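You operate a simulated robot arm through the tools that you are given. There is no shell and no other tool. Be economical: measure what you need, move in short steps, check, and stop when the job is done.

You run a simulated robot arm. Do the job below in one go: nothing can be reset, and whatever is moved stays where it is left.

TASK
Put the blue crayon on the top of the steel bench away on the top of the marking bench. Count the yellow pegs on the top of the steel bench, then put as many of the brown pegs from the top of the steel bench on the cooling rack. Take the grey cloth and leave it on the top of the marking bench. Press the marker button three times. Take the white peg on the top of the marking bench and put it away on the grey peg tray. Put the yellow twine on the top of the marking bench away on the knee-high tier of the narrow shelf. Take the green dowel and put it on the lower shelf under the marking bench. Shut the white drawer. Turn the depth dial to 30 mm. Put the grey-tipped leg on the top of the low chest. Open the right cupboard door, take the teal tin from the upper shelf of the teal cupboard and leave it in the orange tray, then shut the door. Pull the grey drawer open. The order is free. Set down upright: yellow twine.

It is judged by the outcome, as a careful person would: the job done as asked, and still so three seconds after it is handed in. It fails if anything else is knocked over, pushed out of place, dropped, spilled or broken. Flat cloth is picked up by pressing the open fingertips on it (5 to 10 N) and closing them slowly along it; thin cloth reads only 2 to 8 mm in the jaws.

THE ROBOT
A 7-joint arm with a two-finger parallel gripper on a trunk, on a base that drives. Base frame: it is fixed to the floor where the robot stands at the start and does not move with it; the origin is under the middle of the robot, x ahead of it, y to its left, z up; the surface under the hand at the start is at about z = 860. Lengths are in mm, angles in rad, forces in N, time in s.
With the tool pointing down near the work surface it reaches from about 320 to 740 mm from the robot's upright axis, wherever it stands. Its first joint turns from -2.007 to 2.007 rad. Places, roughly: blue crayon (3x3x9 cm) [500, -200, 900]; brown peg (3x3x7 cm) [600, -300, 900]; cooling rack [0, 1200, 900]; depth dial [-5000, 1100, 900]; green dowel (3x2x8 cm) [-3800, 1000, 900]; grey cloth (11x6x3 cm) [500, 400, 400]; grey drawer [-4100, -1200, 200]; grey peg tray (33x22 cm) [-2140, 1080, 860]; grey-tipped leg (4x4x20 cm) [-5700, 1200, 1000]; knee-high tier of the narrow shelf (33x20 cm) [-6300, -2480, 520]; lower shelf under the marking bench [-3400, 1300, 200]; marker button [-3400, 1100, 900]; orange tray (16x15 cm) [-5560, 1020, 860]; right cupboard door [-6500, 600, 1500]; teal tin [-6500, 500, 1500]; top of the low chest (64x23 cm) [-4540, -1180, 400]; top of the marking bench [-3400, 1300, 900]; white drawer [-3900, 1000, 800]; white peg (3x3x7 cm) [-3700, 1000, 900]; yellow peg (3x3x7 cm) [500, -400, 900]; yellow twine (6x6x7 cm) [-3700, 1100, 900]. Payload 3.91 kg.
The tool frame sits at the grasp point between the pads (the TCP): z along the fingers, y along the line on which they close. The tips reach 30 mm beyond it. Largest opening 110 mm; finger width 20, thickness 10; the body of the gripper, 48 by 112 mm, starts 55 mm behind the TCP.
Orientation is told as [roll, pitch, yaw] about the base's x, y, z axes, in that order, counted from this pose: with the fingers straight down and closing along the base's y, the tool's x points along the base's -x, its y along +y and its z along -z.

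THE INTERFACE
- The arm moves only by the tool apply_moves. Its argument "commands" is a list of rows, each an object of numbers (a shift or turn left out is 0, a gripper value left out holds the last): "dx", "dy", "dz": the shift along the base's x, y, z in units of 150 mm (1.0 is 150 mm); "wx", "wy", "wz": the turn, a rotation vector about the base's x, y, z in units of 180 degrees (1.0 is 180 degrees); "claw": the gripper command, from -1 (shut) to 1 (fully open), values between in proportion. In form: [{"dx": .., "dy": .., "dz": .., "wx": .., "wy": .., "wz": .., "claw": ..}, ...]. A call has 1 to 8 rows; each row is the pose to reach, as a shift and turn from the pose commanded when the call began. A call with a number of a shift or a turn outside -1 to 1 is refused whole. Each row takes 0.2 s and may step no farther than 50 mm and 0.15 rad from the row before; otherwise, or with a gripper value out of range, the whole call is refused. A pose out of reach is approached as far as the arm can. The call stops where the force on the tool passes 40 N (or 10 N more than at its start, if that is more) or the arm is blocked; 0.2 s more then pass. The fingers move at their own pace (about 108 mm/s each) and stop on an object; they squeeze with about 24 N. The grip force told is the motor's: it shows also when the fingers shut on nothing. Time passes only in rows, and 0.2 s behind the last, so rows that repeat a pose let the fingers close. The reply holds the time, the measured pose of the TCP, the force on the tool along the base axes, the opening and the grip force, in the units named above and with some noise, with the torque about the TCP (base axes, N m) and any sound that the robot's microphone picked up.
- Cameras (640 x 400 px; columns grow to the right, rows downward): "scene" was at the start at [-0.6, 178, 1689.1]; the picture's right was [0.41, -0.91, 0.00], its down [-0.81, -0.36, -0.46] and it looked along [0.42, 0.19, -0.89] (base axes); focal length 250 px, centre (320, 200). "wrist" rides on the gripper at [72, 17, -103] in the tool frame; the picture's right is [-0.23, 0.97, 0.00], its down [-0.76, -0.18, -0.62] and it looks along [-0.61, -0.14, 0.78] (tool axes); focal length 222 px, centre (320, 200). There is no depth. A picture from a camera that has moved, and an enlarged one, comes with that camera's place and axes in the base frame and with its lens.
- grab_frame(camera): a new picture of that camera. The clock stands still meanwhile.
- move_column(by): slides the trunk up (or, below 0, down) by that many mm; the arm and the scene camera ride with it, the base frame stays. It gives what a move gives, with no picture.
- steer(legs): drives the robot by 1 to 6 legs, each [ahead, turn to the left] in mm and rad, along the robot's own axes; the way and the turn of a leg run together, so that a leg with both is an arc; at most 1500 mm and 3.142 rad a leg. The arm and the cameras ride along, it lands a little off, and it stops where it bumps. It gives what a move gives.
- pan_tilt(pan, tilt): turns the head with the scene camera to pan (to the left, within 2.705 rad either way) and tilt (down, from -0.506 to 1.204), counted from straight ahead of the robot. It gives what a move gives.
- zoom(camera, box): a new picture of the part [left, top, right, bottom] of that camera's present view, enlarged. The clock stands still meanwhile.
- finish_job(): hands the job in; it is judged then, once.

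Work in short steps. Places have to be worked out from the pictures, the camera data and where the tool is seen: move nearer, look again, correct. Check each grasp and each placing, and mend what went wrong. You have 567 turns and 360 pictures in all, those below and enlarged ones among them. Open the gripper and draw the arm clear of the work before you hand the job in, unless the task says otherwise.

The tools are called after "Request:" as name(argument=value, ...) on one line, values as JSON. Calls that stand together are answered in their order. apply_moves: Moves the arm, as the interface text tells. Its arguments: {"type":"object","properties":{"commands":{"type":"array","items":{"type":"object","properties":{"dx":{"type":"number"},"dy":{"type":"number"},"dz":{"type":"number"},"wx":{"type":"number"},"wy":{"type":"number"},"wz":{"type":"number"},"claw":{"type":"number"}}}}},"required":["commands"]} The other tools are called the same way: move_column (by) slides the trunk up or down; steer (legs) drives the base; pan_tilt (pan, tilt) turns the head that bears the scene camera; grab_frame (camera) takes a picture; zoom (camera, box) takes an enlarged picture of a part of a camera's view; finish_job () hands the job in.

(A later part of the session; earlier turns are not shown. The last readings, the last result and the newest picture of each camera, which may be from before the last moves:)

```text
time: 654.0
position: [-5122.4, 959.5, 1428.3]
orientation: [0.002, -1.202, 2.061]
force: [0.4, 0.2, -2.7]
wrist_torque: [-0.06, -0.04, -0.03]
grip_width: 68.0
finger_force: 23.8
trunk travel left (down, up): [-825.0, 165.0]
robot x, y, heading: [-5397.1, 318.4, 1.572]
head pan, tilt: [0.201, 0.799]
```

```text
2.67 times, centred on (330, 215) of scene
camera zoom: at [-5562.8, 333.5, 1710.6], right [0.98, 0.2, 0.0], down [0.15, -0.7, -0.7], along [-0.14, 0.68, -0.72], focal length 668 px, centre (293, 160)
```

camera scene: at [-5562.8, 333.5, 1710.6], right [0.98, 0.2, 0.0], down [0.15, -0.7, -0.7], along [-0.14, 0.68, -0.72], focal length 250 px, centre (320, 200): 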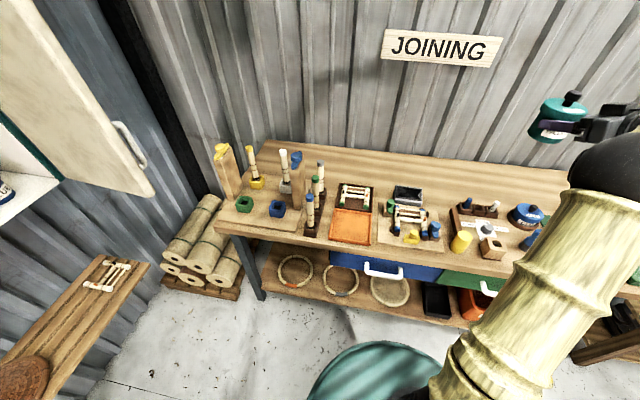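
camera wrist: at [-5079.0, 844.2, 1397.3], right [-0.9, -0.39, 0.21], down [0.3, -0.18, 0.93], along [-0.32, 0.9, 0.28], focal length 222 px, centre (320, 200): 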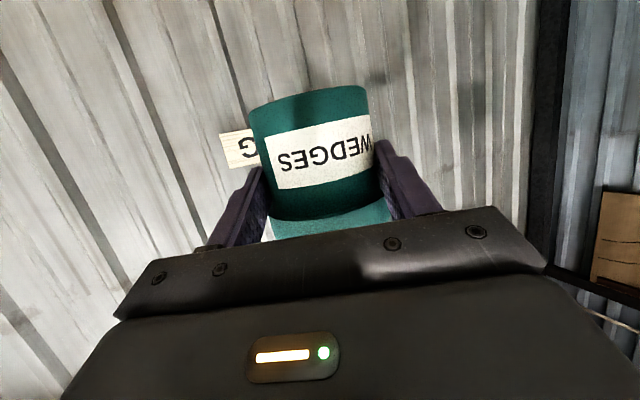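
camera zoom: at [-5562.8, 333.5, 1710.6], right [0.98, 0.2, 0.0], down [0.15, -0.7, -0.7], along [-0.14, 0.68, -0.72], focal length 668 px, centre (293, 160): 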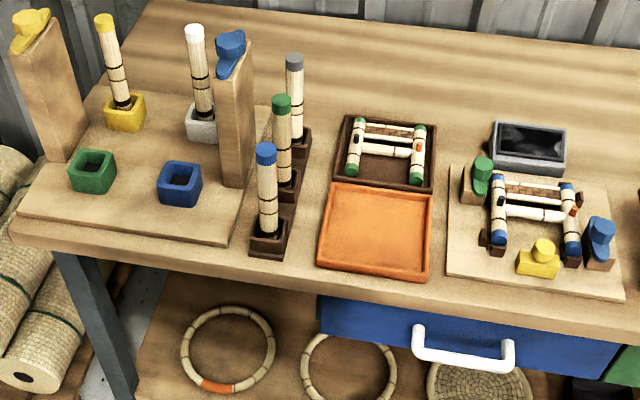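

Tray centre ≈ (-5563,1003), leg racks to its left. I'll put the tin down at about (-5560,983). Move left over it while lowering.

Request:
apply_moves(commands=[{"dx": -0.28, "dz": -0.1}, {"dx": -0.56, "dz": -0.25}, {"dx": -0.82, "dz": -0.4}, {"dx": -1.0, "dz": -0.6}])

Request:
apply_moves(commands=[{"dx": -0.28, "dz": -0.1}, {"dx": -0.56, "dz": -0.25}, {"dx": -0.82, "dz": -0.4}, {"dx": -1.0, "dz": -0.6}])

Request:
apply_moves(commands=[{"dx": -0.3, "dy": 0.05}, {"dx": -0.6, "dy": 0.1}, {"dx": -0.92, "dy": 0.1}])

Request:
grab_frame(camera="scene")

Request:
grab_frame(camera="wrist")

```text
time: 655.0
position: [-5272.0, 961.0, 1335.4]
orientation: [0.002, -1.201, 2.061]
force: [-0.5, -0.1, -2.2]
wrist_torque: [-0.07, 0.03, -0.04]
grip_width: 67.8
finger_force: 23.7
trunk travel left (down, up): [-825.0, 165.0]
robot x, y, heading: [-5393.9, 318.4, 1.582]
head pan, tilt: [0.201, 0.799]
```

```text
time: 656.0
position: [-5422.7, 959.0, 1247.4]
orientation: [0.003, -1.201, 2.061]
force: [-0.8, 0.7, -2.3]
wrist_torque: [-0.06, -0.03, -0.02]
grip_width: 68.0
finger_force: 23.5
trunk travel left (down, up): [-825.0, 165.0]
robot x, y, heading: [-5396.2, 316.6, 1.576]
head pan, tilt: [0.201, 0.799]
```

```text
time: 656.8
position: [-5563.3, 974.8, 1246.9]
orientation: [0.003, -1.201, 2.067]
force: [-1.1, 0.0, -1.9]
wrist_torque: [-0.06, -0.01, -0.05]
grip_width: 68.0
finger_force: 24.4
trunk travel left (down, up): [-825.0, 165.0]
robot x, y, heading: [-5396.0, 314.0, 1.58]
head pan, tilt: [0.201, 0.799]
```

```text
148 pictures are left
camera scene: at [-5565.7, 333.8, 1710.2], right [0.98, 0.2, 0.0], down [0.15, -0.7, -0.7], along [-0.14, 0.68, -0.72], focal length 250 px, centre (320, 200)
```

scene: 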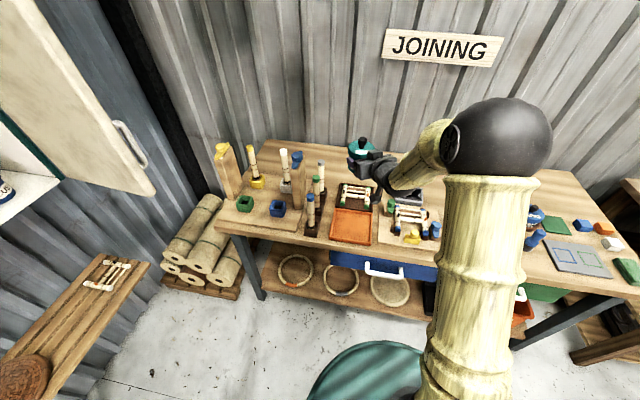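

```text
147 pictures are left
camera wrist: at [-5519.5, 858.1, 1215.8], right [-0.9, -0.39, 0.21], down [0.3, -0.18, 0.94], along [-0.33, 0.9, 0.28], focal length 222 px, centre (320, 200)
```

wrist: 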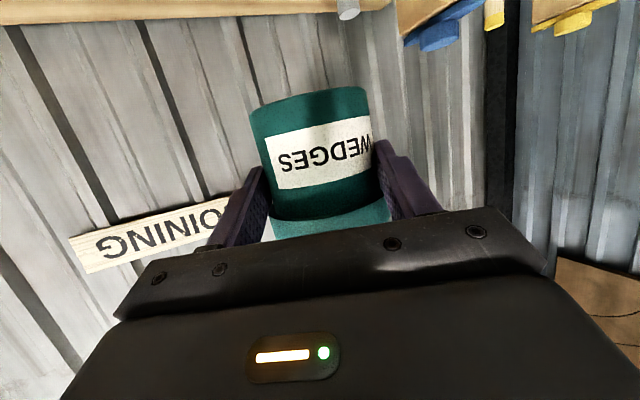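

Descend toward the tray.

Request:
apply_moves(commands=[{"dz": -0.3}, {"dz": -0.6}, {"dz": -0.9}, {"dz": -1.0}])

Request:
apply_moves(commands=[{"dz": -0.3}, {"dz": -0.6}, {"dz": -0.9}])

Request:
zoom(camera="scene", box=[290, 140, 450, 260])

Request:
grab_frame(camera="wrist")

```text
time: 657.8
position: [-5561.1, 973.9, 1096.2]
orientation: [0.0, -1.203, 2.064]
force: [0.0, -0.2, -1.6]
wrist_torque: [-0.07, 0.0, -0.01]
grip_width: 68.1
finger_force: 23.7
trunk travel left (down, up): [-825.0, 165.0]
robot x, y, heading: [-5393.6, 315.7, 1.58]
head pan, tilt: [0.201, 0.799]
```

```text
time: 658.6
position: [-5561.5, 977.0, 962.1]
orientation: [0.002, -1.203, 2.063]
force: [0.1, 0.1, -2.4]
wrist_torque: [-0.05, -0.03, -0.02]
grip_width: 68.2
finger_force: 24.6
trunk travel left (down, up): [-825.0, 165.0]
robot x, y, heading: [-5392.3, 318.7, 1.572]
head pan, tilt: [0.201, 0.799]
```

```text
3.33 times, centred on (370, 200) of scene
camera zoom: at [-5563.3, 334.9, 1710.5], right [0.98, 0.2, 0.0], down [0.15, -0.7, -0.7], along [-0.14, 0.68, -0.72], focal length 835 px, centre (153, 200)
```

zoom: 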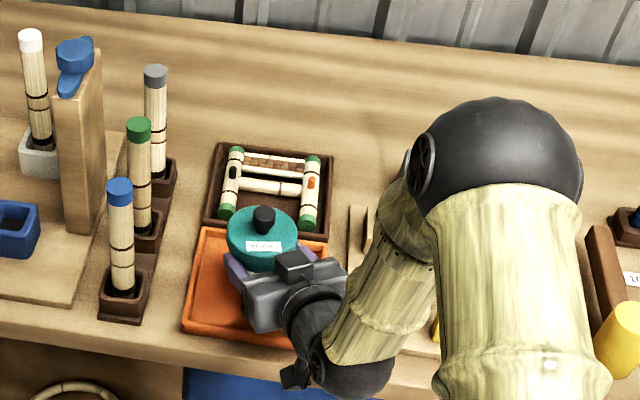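

```text
145 pictures are left
camera wrist: at [-5518.3, 861.0, 932.4], right [-0.9, -0.39, 0.21], down [0.3, -0.19, 0.93], along [-0.33, 0.9, 0.28], focal length 222 px, centre (320, 200)
```

wrist: 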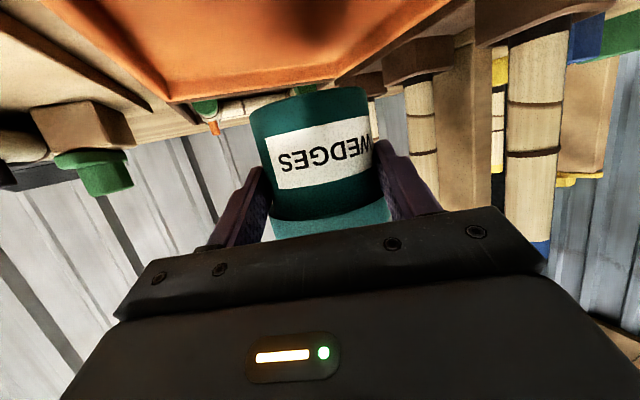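

Request:
apply_moves(commands=[{"dz": -0.12}, {"dz": -0.24}, {"dz": -0.28}])

Request:
zoom(camera="scene", box=[290, 140, 450, 260])

```text
time: 659.4
position: [-5559.5, 974.8, 919.2]
orientation: [0.003, -1.202, 2.062]
force: [-0.5, -0.6, -3.0]
wrist_torque: [-0.05, -0.04, -0.01]
grip_width: 67.9
finger_force: 24.2
trunk travel left (down, up): [-825.0, 165.0]
robot x, y, heading: [-5395.0, 314.4, 1.577]
head pan, tilt: [0.201, 0.799]
```

```text
3.33 times, centred on (370, 200) of scene
camera zoom: at [-5563.3, 333.7, 1710.5], right [0.98, 0.2, 0.0], down [0.15, -0.7, -0.7], along [-0.14, 0.68, -0.72], focal length 835 px, centre (153, 200)
```

zoom: 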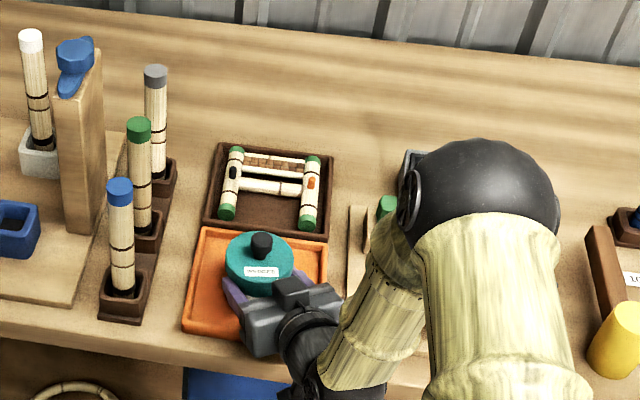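

Inside the tray outline. Lower to contact.

Request:
apply_moves(commands=[{"dz": -0.03}, {"dz": -0.06}])

Request:
apply_moves(commands=[{"dz": -0.02}, {"dz": -0.04}])

```text
time: 660.0
position: [-5560.2, 975.3, 915.4]
orientation: [-0.002, -1.212, 2.068]
force: [0.7, -0.9, 17.1]
wrist_torque: [0.1, 0.15, -0.01]
grip_width: 68.1
finger_force: 23.8
trunk travel left (down, up): [-825.0, 165.0]
robot x, y, heading: [-5395.8, 316.8, 1.581]
head pan, tilt: [0.201, 0.799]
```

```text
time: 660.6
position: [-5560.9, 973.8, 907.7]
orientation: [-0.001, -1.205, 2.065]
force: [-2.5, 1.8, 21.0]
wrist_torque: [0.47, 0.24, -0.07]
grip_width: 68.1
finger_force: 24.1
trunk travel left (down, up): [-825.0, 165.0]
robot x, y, heading: [-5394.7, 315.9, 1.577]
head pan, tilt: [0.201, 0.799]
```

Contact. Ease, open and withdraw backward along the axis.

Request:
apply_moves(commands=[{"dz": 0.025}, {"dz": 0.025, "claw": 0.35}, {"dz": 0.025, "claw": 0.5}, {"dz": 0.025, "claw": 0.5}])

Request:
apply_moves(commands=[{"dz": 0.06, "dx": 0.06, "dy": -0.11}, {"dz": 0.12, "dx": 0.15, "dy": -0.28}, {"dz": 0.2, "dx": 0.25, "dy": -0.52}, {"dz": 0.45, "dx": 0.3, "dy": -0.65}, {"dz": 0.75, "dx": 0.3, "dy": -0.7}])

Request:
zoom(camera="scene", box=[290, 140, 450, 260])

```text
time: 661.6
position: [-5560.0, 974.2, 907.9]
orientation: [0.003, -1.202, 2.063]
force: [0.1, 0.4, 0.7]
wrist_torque: [0.0, 0.0, -0.01]
grip_width: 82.6
finger_force: 0.0
trunk travel left (down, up): [-825.0, 165.0]
robot x, y, heading: [-5394.5, 313.7, 1.58]
head pan, tilt: [0.201, 0.799]
```

```text
time: 662.8
position: [-5515.5, 867.4, 1025.1]
orientation: [-0.001, -1.201, 2.063]
force: [0.2, 0.7, -0.6]
wrist_torque: [0.02, 0.01, 0.02]
grip_width: 82.6
finger_force: 0.1
trunk travel left (down, up): [-825.0, 165.0]
robot x, y, heading: [-5394.8, 317.2, 1.575]
head pan, tilt: [0.201, 0.799]
```

```text
3.33 times, centred on (370, 200) of scene
camera zoom: at [-5563.3, 331.7, 1710.5], right [0.98, 0.2, 0.0], down [0.15, -0.7, -0.7], along [-0.14, 0.68, -0.72], focal length 835 px, centre (153, 200)
```

zoom: 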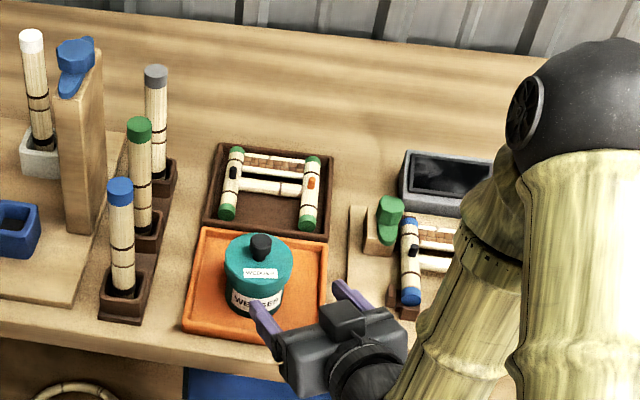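

Tin stands in the tray. Next the depth dial: raise the hand, return it to vertical and yaw it straight.

Request:
apply_moves(commands=[{"wx": -0.038, "wy": -0.0203, "dz": 0.2}, {"wx": -0.076, "wy": -0.0406, "dz": 0.4}, {"wx": -0.114, "wy": -0.0609, "dz": 0.6}, {"wx": -0.152, "wy": -0.0812, "dz": 0.8}, {"wx": -0.19, "wy": -0.1015, "dz": 0.9}, {"wx": -0.228, "wy": -0.1218, "dz": 1.0}, {"wx": -0.266, "wy": -0.1421, "dz": 1.0}, {"wx": -0.304, "wy": -0.1624, "dz": 1.0}])

Request:
apply_moves(commands=[{"wx": -0.032, "wy": -0.0176}, {"wx": -0.032, "wy": -0.0176, "dz": 0.2}])

Request:
apply_moves(commands=[{"wz": -0.04}, {"wz": -0.08}, {"wz": -0.12}, {"wz": -0.156}, {"wz": -0.156, "claw": -1}])

Request:
steer(legs=[[-60, 0], [0, -1.575], [390, 0], [0, 1.571]])

Request:
pan_tilt(pan=0.0, tilt=0.8)

Request:
grab_frame(camera="scene")

```text
time: 664.6
position: [-5516.4, 871.2, 1172.8]
orientation: [0.004, -0.117, 2.063]
force: [-0.2, -0.4, -0.4]
wrist_torque: [-0.01, 0.0, 0.02]
grip_width: 82.4
finger_force: 0.0
trunk travel left (down, up): [-825.0, 165.0]
robot x, y, heading: [-5394.9, 315.2, 1.577]
head pan, tilt: [0.201, 0.799]
```

```text
time: 665.2
position: [-5514.6, 869.4, 1203.1]
orientation: [0.002, -0.005, 2.063]
force: [-0.7, -0.2, 0.5]
wrist_torque: [0.03, -0.02, 0.01]
grip_width: 82.2
finger_force: 0.1
trunk travel left (down, up): [-825.0, 165.0]
robot x, y, heading: [-5397.3, 317.0, 1.577]
head pan, tilt: [0.201, 0.799]
```

```text
time: 666.4
position: [-5515.1, 869.2, 1201.3]
orientation: [0.002, -0.004, 1.571]
force: [0.3, 0.0, -0.2]
wrist_torque: [0.0, 0.0, 0.01]
grip_width: 0.2
finger_force: 0.1
trunk travel left (down, up): [-825.0, 165.0]
robot x, y, heading: [-5391.7, 315.0, 1.575]
head pan, tilt: [0.201, 0.799]
```

```text
time: 681.0
position: [-5110.6, 802.0, 1202.4]
orientation: [0.004, -0.004, 1.542]
force: [-0.5, -0.3, 0.5]
wrist_torque: [0.02, 0.04, -0.03]
grip_width: 0.1
finger_force: 23.7
trunk travel left (down, up): [-825.0, 165.0]
robot x, y, heading: [-5008.1, 245.6, 1.545]
head pan, tilt: [0.201, 0.799]
```

```text
time: 681.8
position: [-5109.9, 801.9, 1201.5]
orientation: [0.002, -0.004, 1.543]
force: [0.3, -0.4, 0.1]
wrist_torque: [0.01, 0.0, 0.02]
grip_width: 0.1
finger_force: 24.1
trunk travel left (down, up): [-825.0, 165.0]
robot x, y, heading: [-5004.9, 246.7, 1.547]
head pan, tilt: [0.0, 0.799]
```

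```text
142 pictures are left
camera scene: at [-5157.0, 268.2, 1710.5], right [1.0, -0.02, 0.0], down [-0.02, -0.72, -0.7], along [0.02, 0.7, -0.72], focal length 250 px, centre (320, 200)
```

scene: 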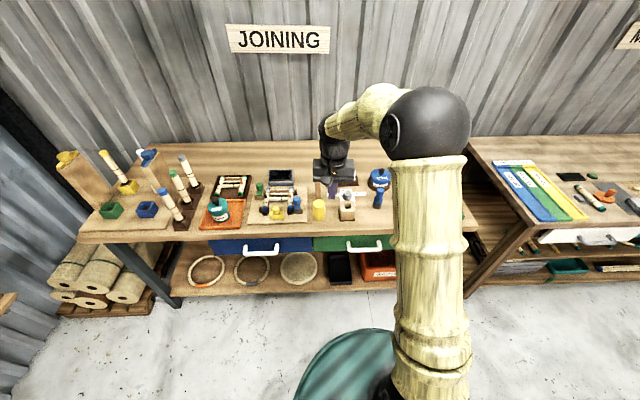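

Drive 140 closer and look at the dial through the wrist camera.

Request:
steer(legs=[[150, 0]])

Request:
apply_moves(commands=[{"dx": 0.3}, {"dx": 0.6}, {"dx": 0.65, "dz": -0.2}])

Request:
grab_frame(camera="wrist")

Request:
zoom(camera="wrist", box=[220, 80, 420, 205])

```text
time: 683.3
position: [-5106.8, 954.3, 1200.8]
orientation: [0.001, -0.004, 1.544]
force: [-0.7, 1.1, -0.1]
wrist_torque: [-0.06, 0.04, 0.01]
grip_width: 0.0
finger_force: 24.1
trunk travel left (down, up): [-825.0, 165.0]
robot x, y, heading: [-5001.4, 399.0, 1.548]
head pan, tilt: [0.0, 0.799]
```

```text
time: 684.1
position: [-5011.8, 953.2, 1172.2]
orientation: [0.002, -0.003, 1.544]
force: [0.4, 0.0, 0.5]
wrist_torque: [-0.04, 0.0, 0.0]
grip_width: 0.0
finger_force: 24.4
trunk travel left (down, up): [-825.0, 165.0]
robot x, y, heading: [-5003.4, 395.6, 1.55]
head pan, tilt: [0.0, 0.799]
```

```text
141 pictures are left
camera wrist: at [-5028.9, 881.1, 1275.5], right [-0.97, 0.25, 0.0], down [0.2, 0.75, 0.63], along [0.16, 0.61, -0.78], focal length 222 px, centre (320, 200)
```

wrist: 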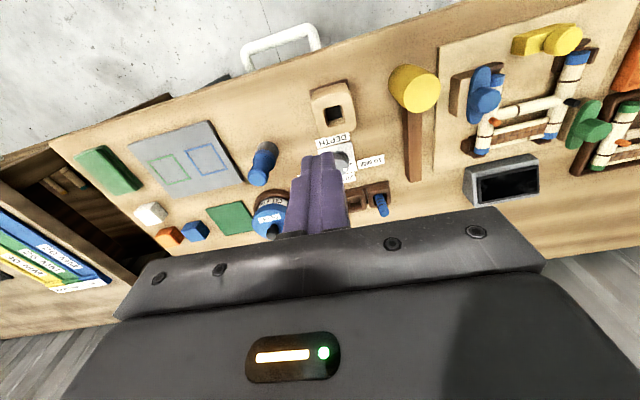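

```text
3.20 times, centred on (320, 142) of wrist
camera zoom: at [-5028.9, 881.1, 1275.5], right [-0.97, 0.25, 0.0], down [0.2, 0.75, 0.63], along [0.16, 0.61, -0.78], focal length 711 px, centre (320, 384)
```

zoom: 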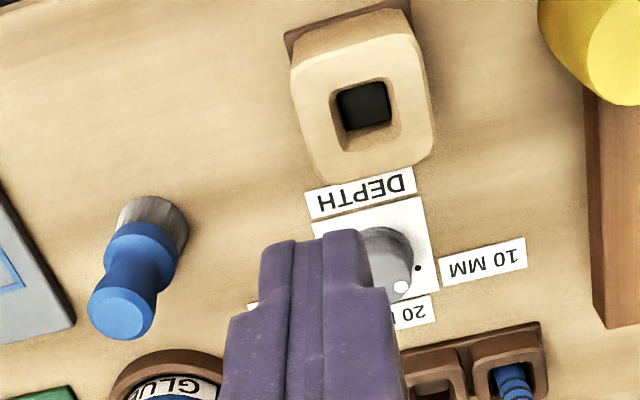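

Labels: 10 MM (left), 20 MM (back), 30 MM hidden behind the fingers. Move the fingers out of the line of sight.

Request:
apply_moves(commands=[{"dx": -0.3}, {"dx": -0.6}, {"dx": -0.7}])

Request:
zoom(camera="wrist", box=[130, 80, 330, 205])

Request:
zoom(camera="scene", box=[300, 180, 420, 260])

```text
time: 684.9
position: [-5117.2, 953.4, 1171.2]
orientation: [0.002, -0.006, 1.542]
force: [0.0, -0.7, 0.9]
wrist_torque: [0.0, -0.02, 0.01]
grip_width: 0.0
finger_force: 23.6
trunk travel left (down, up): [-825.0, 165.0]
robot x, y, heading: [-4999.8, 395.3, 1.547]
head pan, tilt: [0.0, 0.799]
```

```text
3.20 times, centred on (230, 142) of wrist
camera zoom: at [-5134.3, 880.0, 1274.2], right [-0.97, 0.25, 0.0], down [0.2, 0.75, 0.63], along [0.16, 0.61, -0.78], focal length 711 px, centre (608, 384)
```

zoom: 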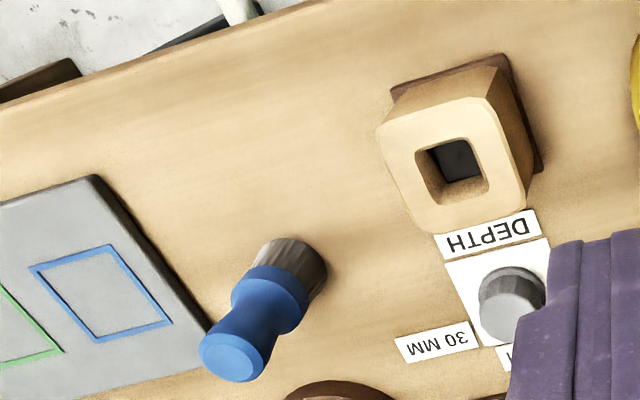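

```text
5.00 times, centred on (360, 220) of scene
camera zoom: at [-5153.8, 419.1, 1710.5], right [1.0, -0.02, 0.0], down [-0.02, -0.72, -0.7], along [0.02, 0.7, -0.72], focal length 1252 px, centre (120, 100)
```

zoom: 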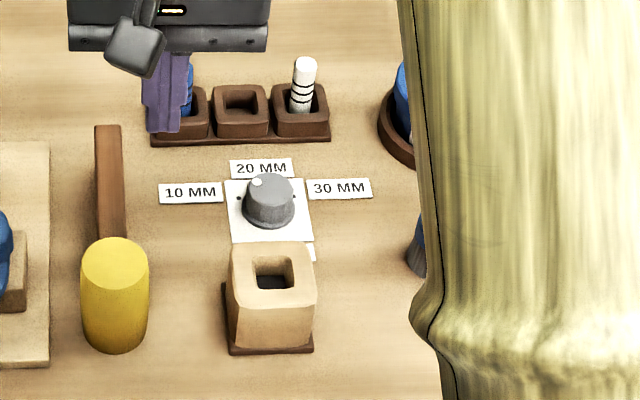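

Clear view: pointer (white dot) stands up-left (between 10 and 20); 30 MM is to the right, so turn ~135° clockwise. Dial centre ≈ (-5007,1105). Move closer, over it, pre-rotating the hand.

Request:
steer(legs=[[50, 0]])

Request:
apply_moves(commands=[{"dx": 0.25, "dy": 0.15, "wz": 0.045, "claw": 0.2}, {"dx": 0.5, "dy": 0.3, "wz": 0.09}, {"dx": 0.7, "dy": 0.45, "wz": 0.135}, {"dx": 0.7, "dy": 0.68, "wz": 0.18}, {"dx": 0.7, "dy": 0.68, "wz": 0.225}, {"dx": 0.7, "dy": 0.68, "wz": 0.27}, {"dx": 0.7, "dy": 0.68, "wz": 0.315}, {"dx": 0.7, "dy": 0.68, "wz": 0.36}])

Request:
grab_frame(camera="wrist")

Request:
zoom(camera="scene", box=[300, 180, 420, 260])

```text
time: 685.8
position: [-5114.0, 1002.4, 1169.2]
orientation: [0.001, -0.002, 1.542]
force: [-1.0, -0.1, 0.7]
wrist_torque: [-0.03, -0.03, -0.04]
grip_width: 0.0
finger_force: 24.0
trunk travel left (down, up): [-825.0, 165.0]
robot x, y, heading: [-5000.6, 448.5, 1.549]
head pan, tilt: [0.0, 0.799]
```

```text
time: 687.6
position: [-5009.9, 1105.2, 1170.8]
orientation: [0.006, -0.003, 2.678]
force: [0.8, 0.2, -0.6]
wrist_torque: [-0.05, -0.02, 0.0]
grip_width: 66.1
finger_force: 0.1
trunk travel left (down, up): [-825.0, 165.0]
robot x, y, heading: [-5000.5, 447.4, 1.548]
head pan, tilt: [0.0, 0.799]
```

```text
137 pictures are left
camera wrist: at [-4950.8, 1058.4, 1274.1], right [-0.64, -0.77, 0.0], down [-0.6, 0.5, 0.63], along [-0.48, 0.4, -0.78], focal length 222 px, centre (320, 200)
```

wrist: 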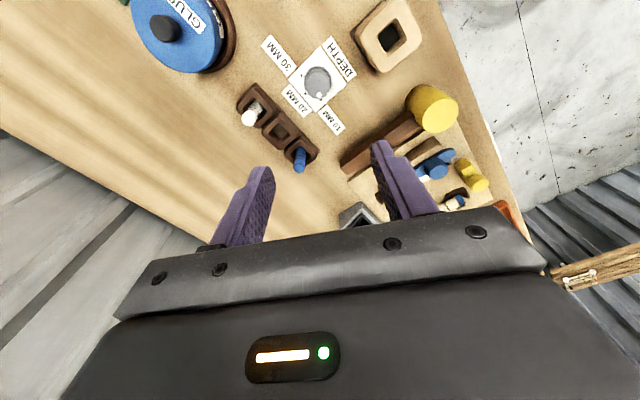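

```text
5.00 times, centred on (360, 220) of scene
camera zoom: at [-5152.2, 470.3, 1710.5], right [1.0, -0.02, 0.0], down [-0.02, -0.72, -0.7], along [0.02, 0.7, -0.72], focal length 1252 px, centre (120, 100)
```

zoom: 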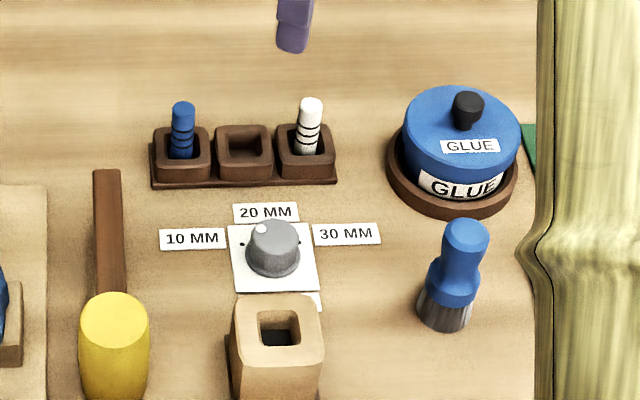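

Request:
zoom(camera="scene", box=[340, 215, 368, 233])

Request:
zoom(camera="wrist", box=[280, 50, 360, 110])

```text
16.00 times, centred on (354, 224) of scene
camera zoom: at [-5152.2, 470.3, 1710.5], right [1.0, -0.02, 0.0], down [-0.02, -0.72, -0.7], along [0.02, 0.7, -0.72], focal length 4007 px, centre (-224, -184)
```

zoom: 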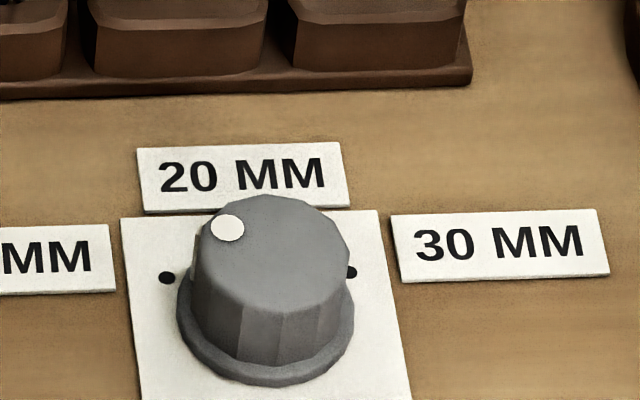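

```text
6.67 times, centred on (320, 80) of wrist
camera zoom: at [-4950.8, 1058.4, 1274.1], right [-0.64, -0.77, 0.0], down [-0.6, 0.5, 0.63], along [-0.48, 0.4, -0.78], focal length 1481 px, centre (320, 1000)
```

zoom: 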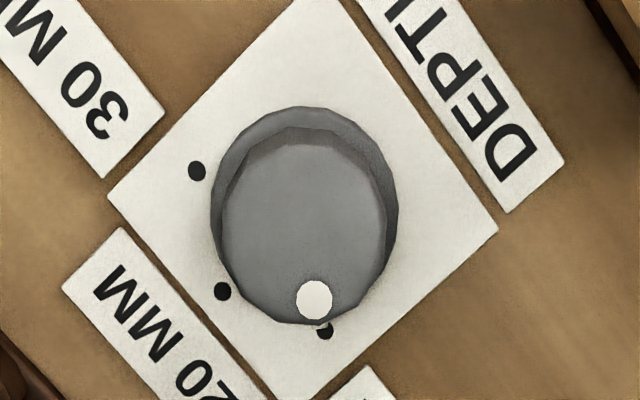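

Near-top view: the pointer is at the 10 dot; 30 is ~121° clockwise. Descend over the dial (-5004,1107) with the fingers 60 open.

Request:
apply_moves(commands=[{"dx": 0.035, "dy": 0.01, "dz": -0.25, "claw": 0.1}, {"dx": 0.035, "dy": 0.01, "dz": -0.55}, {"dx": 0.035, "dy": 0.01, "dz": -0.85}, {"dx": 0.035, "dy": 0.01, "dz": -1.0}])

Request:
grab_frame(camera="wrist")

```text
time: 688.6
position: [-5003.7, 1106.8, 1020.7]
orientation: [0.001, -0.004, 2.674]
force: [0.6, 0.5, 0.7]
wrist_torque: [0.01, 0.01, 0.03]
grip_width: 60.7
finger_force: 0.0
trunk travel left (down, up): [-825.0, 165.0]
robot x, y, heading: [-5001.0, 448.0, 1.55]
head pan, tilt: [0.0, 0.799]
```

```text
133 pictures are left
camera wrist: at [-4946.0, 1059.5, 1123.9], right [-0.64, -0.77, 0.0], down [-0.6, 0.5, 0.63], along [-0.48, 0.4, -0.78], focal length 222 px, centre (320, 200)
```

wrist: 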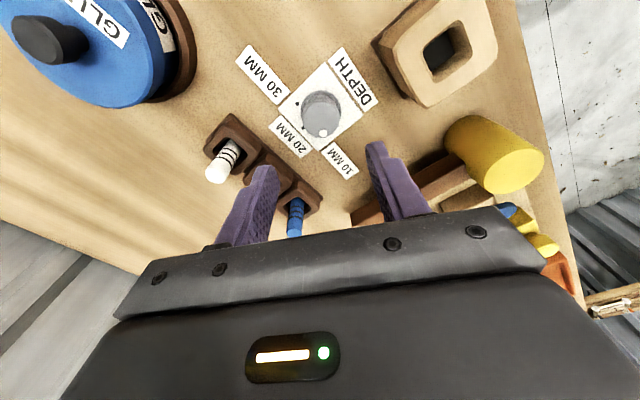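

Centred. Descend to z≈900 and grip the dial.

Request:
apply_moves(commands=[{"dz": -0.3}, {"dz": -0.6}, {"dz": -0.8}, {"dz": -0.8, "claw": -1}, {"dz": -0.8, "claw": -1}, {"dz": -0.8, "claw": -1}])

```text
time: 690.0
position: [-5002.5, 1105.8, 901.9]
orientation: [0.001, -0.003, 2.673]
force: [3.5, 4.3, -7.5]
wrist_torque: [1.08, -0.67, -0.03]
grip_width: 39.5
finger_force: 45.5
trunk travel left (down, up): [-825.0, 165.0]
robot x, y, heading: [-5000.7, 446.8, 1.549]
head pan, tilt: [0.0, 0.799]
```

Gripped. Turn clockwise: first ~65°.

Request:
apply_moves(commands=[{"wz": -0.045}, {"wz": -0.09}, {"wz": -0.135}, {"wz": -0.18}, {"wz": -0.225}, {"wz": -0.27}, {"wz": -0.315}, {"wz": -0.36}])

Request:
apply_moves(commands=[{"wz": -0.045}, {"wz": -0.09}, {"wz": -0.135}, {"wz": -0.18}, {"wz": -0.225}, {"wz": -0.27}, {"wz": -0.312}])

Request:
zoom(camera="scene", box=[320, 200, 390, 244])

```text
time: 691.8
position: [-5009.8, 1103.0, 902.8]
orientation: [0.003, -0.001, 1.543]
force: [-25.9, -23.3, 4.5]
wrist_torque: [-0.7, 0.05, 0.23]
grip_width: 39.5
finger_force: 45.0
trunk travel left (down, up): [-825.0, 165.0]
robot x, y, heading: [-5001.2, 449.2, 1.551]
head pan, tilt: [0.0, 0.799]
```

```text
time: 693.4
position: [-5010.2, 1109.3, 901.7]
orientation: [0.006, -0.005, 0.565]
force: [-25.6, 8.1, 10.3]
wrist_torque: [0.19, 0.09, 0.67]
grip_width: 39.7
finger_force: 44.9
trunk travel left (down, up): [-825.0, 165.0]
robot x, y, heading: [-5003.3, 449.0, 1.55]
head pan, tilt: [0.0, 0.799]
```

```text
9.09 times, centred on (355, 222) of scene
camera zoom: at [-5156.6, 471.0, 1710.3], right [1.0, -0.02, 0.0], down [-0.01, -0.72, -0.7], along [0.02, 0.7, -0.72], focal length 2277 px, centre (2, 0)
```

zoom: 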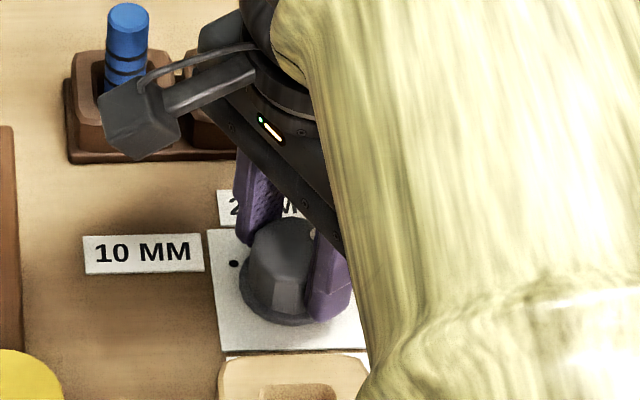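

Turned ~121°. Release, rise and check the pointer.

Request:
apply_moves(commands=[{"claw": -0.1}, {"claw": 0.1}, {"claw": 0.1}, {"dz": 0.3, "claw": 0.1}, {"dz": 0.6}, {"dz": 0.9}, {"dz": 1.0}])

Request:
grab_frame(camera="wrist")

Request:
zoom(camera="wrist", box=[270, 60, 370, 130])

```text
time: 695.0
position: [-5003.9, 1107.3, 1049.6]
orientation: [0.001, -0.005, 0.564]
force: [-0.2, -0.5, 0.3]
wrist_torque: [-0.01, -0.01, 0.0]
grip_width: 60.6
finger_force: 0.0
trunk travel left (down, up): [-825.0, 165.0]
robot x, y, heading: [-5001.1, 444.8, 1.548]
head pan, tilt: [0.0, 0.799]
```

```text
131 pictures are left
camera wrist: at [-5073.5, 1082.4, 1153.0], right [-0.33, 0.94, 0.0], down [0.74, 0.25, 0.63], along [0.59, 0.21, -0.78], focal length 222 px, centre (320, 200)
```

wrist: 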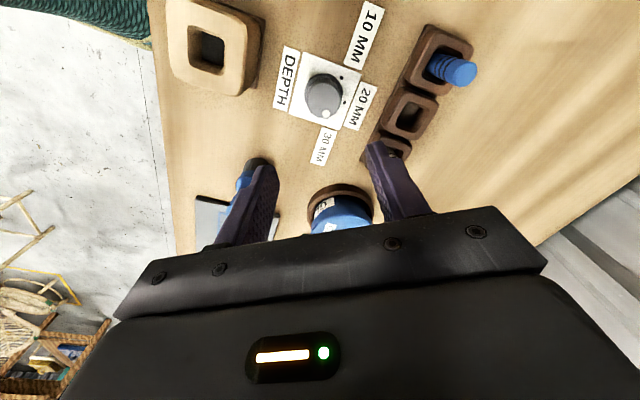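

```text
5.71 times, centred on (320, 95) of wrist
camera zoom: at [-5073.5, 1082.4, 1153.0], right [-0.33, 0.94, 0.0], down [0.74, 0.25, 0.63], along [0.59, 0.21, -0.78], focal length 1269 px, centre (320, 800)
```

zoom: 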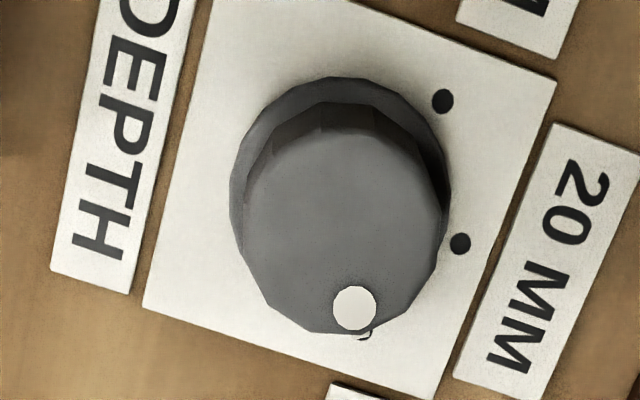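

The pointer sits exactly at the 30 MM dot. Now shut the cupboard door: straighten the hand, drive over with the trunk raised.

Request:
apply_moves(commands=[{"wz": 0.045, "dz": 0.2, "claw": -1}, {"wz": 0.09, "dz": 0.4}, {"wz": 0.135, "dz": 0.6}, {"wz": 0.18, "dz": 0.8}, {"wz": 0.225, "dz": 1.0, "dy": -0.1}, {"wz": 0.27, "dz": 1.0, "dy": -0.4}, {"wz": 0.313, "dz": 1.0, "dy": -0.7}])

Request:
steer(legs=[[-120, 0], [0, 1.4], [660, 0], [0, 0.19]])

Request:
pan_tilt(pan=-0.4, tilt=0.3)

Request:
grab_frame(camera="scene")

```text
time: 696.6
position: [-5002.3, 1000.9, 1200.6]
orientation: [0.001, -0.007, 1.55]
force: [0.6, -0.6, 0.2]
wrist_torque: [0.05, 0.03, 0.03]
grip_width: 0.0
finger_force: 24.3
trunk travel left (down, up): [-825.0, 165.0]
robot x, y, heading: [-5000.1, 447.0, 1.547]
head pan, tilt: [0.0, 0.799]
```

```text
time: 707.6
position: [-6203.5, 473.4, 1199.8]
orientation: [0.0, -0.004, 3.109]
force: [0.4, 0.0, -0.2]
wrist_torque: [0.0, 0.01, 0.02]
grip_width: 0.0
finger_force: 24.4
trunk travel left (down, up): [-825.0, 165.0]
robot x, y, heading: [-5647.4, 469.0, 3.116]
head pan, tilt: [0.0, 0.799]
```

```text
time: 708.6
position: [-6205.0, 474.8, 1199.7]
orientation: [0.003, -0.006, 3.109]
force: [-0.2, 0.0, 0.9]
wrist_torque: [0.02, 0.01, 0.03]
grip_width: 0.1
finger_force: 23.8
trunk travel left (down, up): [-825.0, 165.0]
robot x, y, heading: [-5647.1, 471.1, 3.113]
head pan, tilt: [-0.4, 0.3]
```

```text
129 pictures are left
camera scene: at [-5676.9, 354.3, 1754.8], right [0.42, 0.91, 0.0], down [0.27, -0.12, -0.95], along [-0.87, 0.4, -0.3], focal length 250 px, centre (320, 200)
```

scene: 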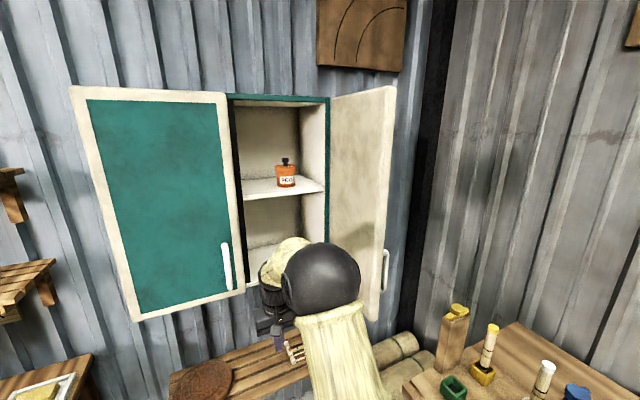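

Door stands ~92° open, free edge near (-6183,778). Raise the trunk, tilt the hand horizontal, then go round the door's edge to push it from its outer face.

Request:
move_column(by=165)

Request:
apply_moves(commands=[{"wy": 0.046}, {"wy": 0.092}, {"wy": 0.138}, {"wy": 0.184}, {"wy": 0.23}, {"wy": 0.276}, {"wy": 0.322}, {"wy": 0.368}])

Request:
apply_moves(commands=[{"wy": 0.044, "dz": 0.2}, {"wy": 0.088, "dz": 0.4}, {"wy": 0.126, "dz": 0.6}, {"wy": 0.126, "dz": 0.9}])

Request:
grab_frame(camera="scene")

```text
time: 710.4
position: [-6204.6, 474.6, 1364.6]
orientation: [0.002, -0.003, 3.111]
force: [0.0, 0.3, 0.4]
wrist_torque: [0.01, 0.0, 0.01]
grip_width: 0.1
finger_force: 24.3
trunk travel left (down, up): [-990.0, 0.0]
robot x, y, heading: [-5645.6, 471.4, 3.113]
head pan, tilt: [-0.4, 0.3]
```

```text
time: 712.2
position: [-6204.9, 474.5, 1362.8]
orientation: [0.075, -1.158, 3.062]
force: [-0.3, 0.0, 0.1]
wrist_torque: [0.0, -0.02, 0.01]
grip_width: 0.0
finger_force: 23.8
trunk travel left (down, up): [-990.0, 0.0]
robot x, y, heading: [-5649.2, 472.3, 3.112]
head pan, tilt: [-0.4, 0.3]
```

```text
time: 713.2
position: [-6201.8, 474.1, 1499.3]
orientation: [1.229, -1.535, 1.914]
force: [0.3, 0.0, 1.0]
wrist_torque: [-0.03, 0.01, 0.0]
grip_width: 0.0
finger_force: 24.3
trunk travel left (down, up): [-990.0, 0.0]
robot x, y, heading: [-5646.5, 473.9, 3.115]
head pan, tilt: [-0.4, 0.3]
```

```text
128 pictures are left
camera scene: at [-5672.2, 354.2, 1920.0], right [0.42, 0.91, 0.0], down [0.27, -0.12, -0.96], along [-0.87, 0.4, -0.29], focal length 250 px, centre (320, 200)
```

scene: 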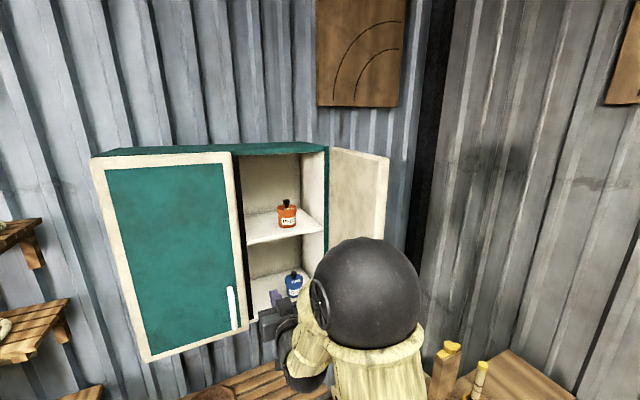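

Back the robot 130, slide the hand to y≈850, then drive forward so the fingers reach past the door's edge.

Request:
steer(legs=[[-130, 0]])

Request:
apply_moves(commands=[{"dy": 0.3}, {"dy": 0.6}, {"dy": 0.9}, {"dy": 1.0}])

Request:
apply_moves(commands=[{"dy": 0.3}, {"dy": 0.6}, {"dy": 0.9}, {"dy": 1.0}])

Request:
apply_moves(commands=[{"dy": 0.3}, {"dy": 0.6}])

Request:
grab_frame(camera="wrist")

Request:
grab_frame(camera="scene")

```text
time: 714.6
position: [-6076.0, 472.3, 1498.3]
orientation: [1.147, -1.538, 1.996]
force: [0.8, -0.2, 0.2]
wrist_torque: [-0.01, -0.05, 0.01]
grip_width: 0.1
finger_force: 23.8
trunk travel left (down, up): [-990.0, 0.0]
robot x, y, heading: [-5519.8, 467.9, 3.109]
head pan, tilt: [-0.4, 0.3]
```

```text
time: 715.6
position: [-6074.5, 620.4, 1496.9]
orientation: [1.145, -1.535, 1.997]
force: [0.0, 0.0, 0.1]
wrist_torque: [-0.01, -0.04, 0.0]
grip_width: 0.0
finger_force: 24.1
trunk travel left (down, up): [-990.0, 0.0]
robot x, y, heading: [-5519.2, 466.9, 3.111]
head pan, tilt: [-0.4, 0.3]
```

```text
time: 716.6
position: [-6075.7, 771.7, 1498.9]
orientation: [1.124, -1.535, 2.02]
force: [-0.4, 0.2, -0.4]
wrist_torque: [0.0, -0.01, 0.0]
grip_width: 0.2
finger_force: 24.3
trunk travel left (down, up): [-990.0, 0.0]
robot x, y, heading: [-5519.5, 469.2, 3.112]
head pan, tilt: [-0.4, 0.3]
```

```text
time: 717.2
position: [-6074.4, 861.8, 1498.1]
orientation: [1.156, -1.534, 1.984]
force: [0.3, -0.3, -0.1]
wrist_torque: [0.02, 0.0, 0.02]
grip_width: 0.1
finger_force: 23.3
trunk travel left (down, up): [-990.0, 0.0]
robot x, y, heading: [-5517.0, 468.5, 3.111]
head pan, tilt: [-0.4, 0.3]
```

```text
127 pictures are left
camera wrist: at [-5969.4, 842.5, 1427.7], right [0.0, -0.97, 0.26], down [0.61, 0.2, 0.76], along [-0.79, 0.16, 0.59], focal length 222 px, centre (320, 200)
```

wrist: 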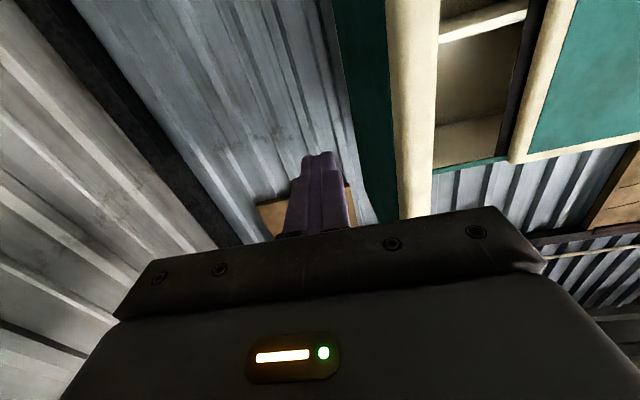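

```text
126 pictures are left
camera scene: at [-5548.8, 351.8, 1920.0], right [0.42, 0.91, 0.0], down [0.27, -0.12, -0.96], along [-0.87, 0.4, -0.3], focal length 250 px, centre (320, 200)
```

scene: 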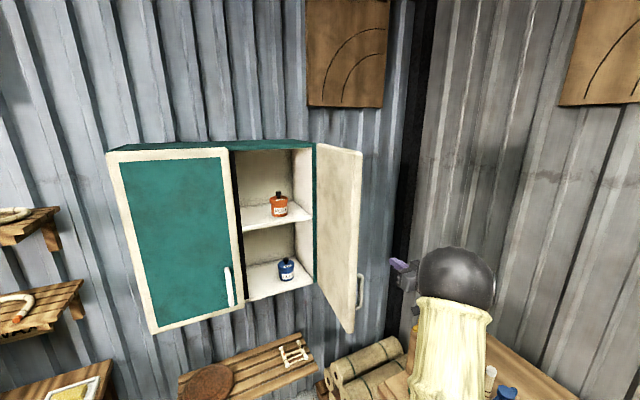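

I'm on the outer side of the door. Drive forward 175 so the hand overlaps the door, then sweep it in -y.

Request:
steer(legs=[[175, 0]])

Request:
apply_moves(commands=[{"dy": -0.2}, {"dy": -0.4}, {"dy": -0.6}, {"dy": -0.8}, {"dy": -1.0}])

Request:
grab_frame(camera="scene")

```text
time: 718.9
position: [-6250.6, 863.4, 1498.4]
orientation: [1.124, -1.535, 2.02]
force: [0.0, 0.5, -0.3]
wrist_torque: [-0.02, 0.05, 0.0]
grip_width: 0.0
finger_force: 23.9
trunk travel left (down, up): [-990.0, 0.0]
robot x, y, heading: [-5691.4, 471.9, 3.114]
head pan, tilt: [-0.4, 0.3]
```

```text
time: 720.1
position: [-6250.2, 711.0, 1500.3]
orientation: [1.142, -1.538, 2.007]
force: [-0.5, -0.5, -0.3]
wrist_torque: [-0.01, 0.03, -0.05]
grip_width: 0.1
finger_force: 23.6
trunk travel left (down, up): [-990.0, 0.0]
robot x, y, heading: [-5700.0, 473.0, 3.111]
head pan, tilt: [-0.4, 0.3]
```

```text
125 pictures are left
camera scene: at [-5722.9, 354.0, 1919.8], right [0.41, 0.91, 0.0], down [0.27, -0.12, -0.96], along [-0.87, 0.4, -0.3], focal length 250 px, centre (320, 200)
```

scene: 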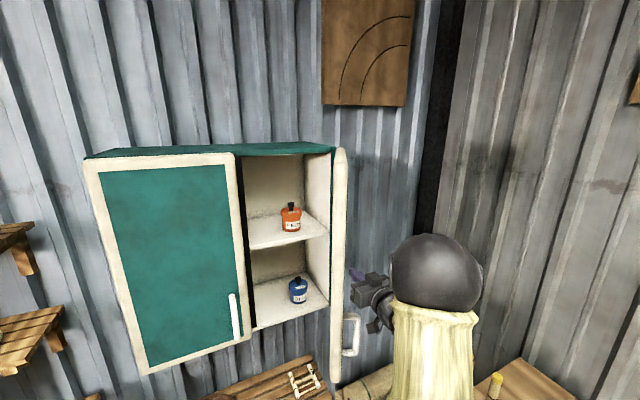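

Door is swinging. Continue.

Request:
apply_moves(commands=[{"dy": -0.2}, {"dy": -0.4}, {"dy": -0.6}, {"dy": -0.8, "dx": -0.1}, {"dy": -1.0, "dx": -0.2}])

Request:
grab_frame(camera="scene")

```text
time: 721.3
position: [-6281.0, 561.4, 1498.0]
orientation: [1.122, -1.536, 2.023]
force: [-0.1, 0.0, 0.1]
wrist_torque: [-0.01, -0.01, -0.02]
grip_width: 0.1
finger_force: 24.4
trunk travel left (down, up): [-990.0, 0.0]
robot x, y, heading: [-5696.2, 473.2, 3.116]
head pan, tilt: [-0.4, 0.3]
```

```text
124 pictures are left
camera scene: at [-5723.7, 354.0, 1919.8], right [0.41, 0.91, 0.0], down [0.27, -0.12, -0.96], along [-0.87, 0.4, -0.3], focal length 250 px, centre (320, 200)
```

scene: 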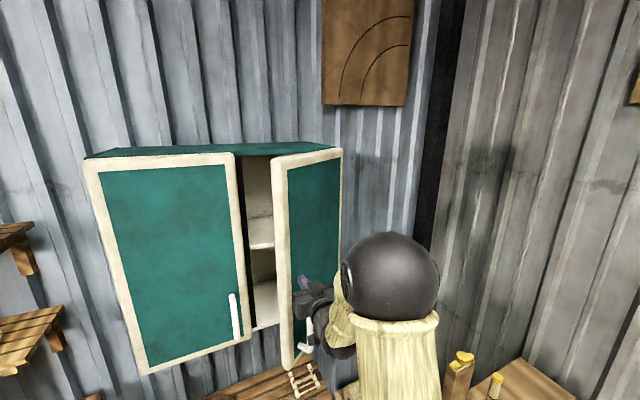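

Now push toward -x to close it.

Request:
apply_moves(commands=[{"dx": -0.25, "dy": -0.05}, {"dx": -0.5, "dy": -0.1}, {"dx": -0.75, "dy": -0.15}, {"dx": -0.95, "dy": -0.2}])

Request:
grab_frame(camera="scene")

```text
time: 722.3
position: [-6423.0, 532.4, 1499.2]
orientation: [1.126, -1.536, 2.02]
force: [0.0, 0.2, 0.5]
wrist_torque: [0.0, 0.01, 0.02]
grip_width: 0.0
finger_force: 23.8
trunk travel left (down, up): [-990.0, 0.0]
robot x, y, heading: [-5696.6, 478.5, 3.115]
head pan, tilt: [-0.4, 0.3]
```

```text
123 pictures are left
camera scene: at [-5724.6, 354.9, 1919.8], right [0.41, 0.91, 0.0], down [0.27, -0.12, -0.95], along [-0.87, 0.4, -0.3], focal length 250 px, centre (320, 200)
```

scene: 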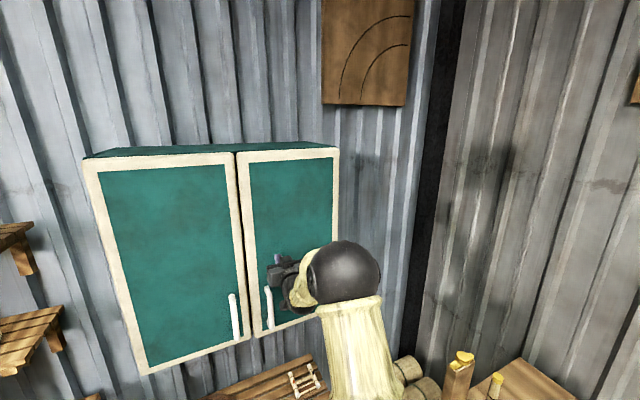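

Almost shut; push until firm contact.

Request:
apply_moves(commands=[{"dx": -0.15}, {"dx": -0.3}, {"dx": -0.4}, {"dx": -0.5}])

Request:
zoom(camera="scene", box=[60, 130, 360, 390])

```text
time: 723.0
position: [-6458.2, 531.9, 1499.0]
orientation: [0.938, -1.533, 2.206]
force: [40.6, -1.1, 3.2]
wrist_torque: [-0.08, 0.46, 0.19]
grip_width: 0.2
finger_force: 24.0
trunk travel left (down, up): [-990.0, 0.0]
robot x, y, heading: [-5691.7, 473.6, 3.113]
head pan, tilt: [-0.4, 0.3]
stopped in row 3: the force on the tool passed its limit at 58 N (the readings are from after the stop); the commanded pose is now the measured one
```

```text
1.54 times, centred on (210, 260) of scene
camera zoom: at [-5708.0, 354.5, 1920.3], right [0.41, 0.91, 0.0], down [0.26, -0.12, -0.96], along [-0.87, 0.4, -0.29], focal length 385 px, centre (489, 108)
```

zoom: 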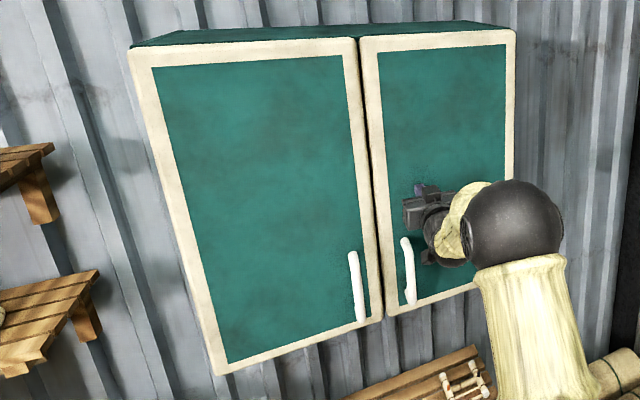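

Door flush and shut. Back away, lower the trunk, return the hand to vertical, then go for the grey-tipped leg.

Request:
steer(legs=[[-330, 0]])

Request:
move_column(by=-165)

Request:
apply_moves(commands=[{"wy": -0.046, "dz": -0.1}, {"wy": -0.092, "dz": -0.2}, {"wy": -0.138, "dz": -0.3}, {"wy": -0.184, "dz": -0.4}, {"wy": -0.23, "dz": -0.5}, {"wy": -0.276, "dz": -0.5}, {"wy": -0.322, "dz": -0.5}, {"wy": -0.368, "dz": -0.5}])

Request:
apply_moves(commands=[{"wy": -0.044}, {"wy": -0.088}, {"wy": -0.12}])

Request:
grab_frame(camera="wrist")

```text
time: 725.4
position: [-6139.4, 520.9, 1493.8]
orientation: [0.81, -1.527, 2.341]
force: [0.2, 0.1, 0.4]
wrist_torque: [-0.01, 0.0, 0.0]
grip_width: 0.0
finger_force: 24.2
trunk travel left (down, up): [-990.0, 0.0]
robot x, y, heading: [-5359.8, 466.3, 3.12]
head pan, tilt: [-0.4, 0.3]
```

```text
time: 727.3
position: [-6138.9, 521.0, 1328.3]
orientation: [0.804, -1.527, 2.348]
force: [0.6, -0.3, -0.6]
wrist_torque: [0.0, -0.01, 0.02]
grip_width: 0.0
finger_force: 24.2
trunk travel left (down, up): [-825.0, 165.0]
robot x, y, heading: [-5364.4, 461.9, 3.119]
head pan, tilt: [-0.4, 0.3]
```

```text
time: 729.1
position: [-6140.3, 520.5, 1251.5]
orientation: [0.024, -0.379, 3.109]
force: [0.0, -0.5, -0.3]
wrist_torque: [0.0, -0.01, 0.01]
grip_width: 0.0
finger_force: 23.6
trunk travel left (down, up): [-825.0, 165.0]
robot x, y, heading: [-5361.0, 465.1, 3.123]
head pan, tilt: [-0.4, 0.3]
```

```text
time: 729.9
position: [-6097.9, 519.9, 1237.3]
orientation: [0.01, -0.002, 3.11]
force: [-0.6, 0.1, -0.3]
wrist_torque: [0.04, -0.06, 0.03]
grip_width: 0.0
finger_force: 23.8
out of reach, approached as far as the arm can: row 2, 3
trunk travel left (down, up): [-825.0, 165.0]
robot x, y, heading: [-5367.0, 462.9, 3.114]
head pan, tilt: [-0.4, 0.3]
```

```text
121 pictures are left
camera wrist: at [-6025.0, 502.9, 1340.4], right [-0.26, -0.97, 0.01], down [-0.75, 0.21, 0.62], along [-0.6, 0.15, -0.78], focal length 222 px, centre (320, 200)
```

wrist: 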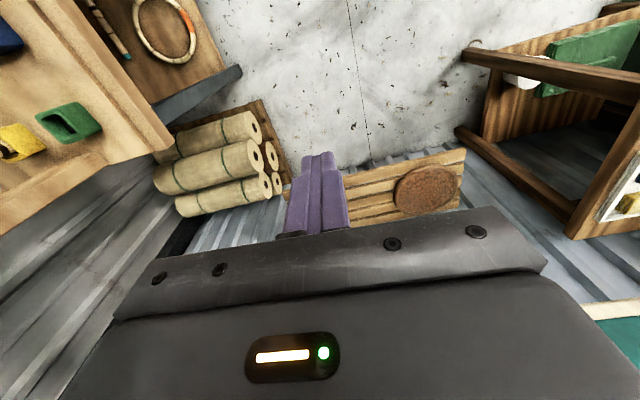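

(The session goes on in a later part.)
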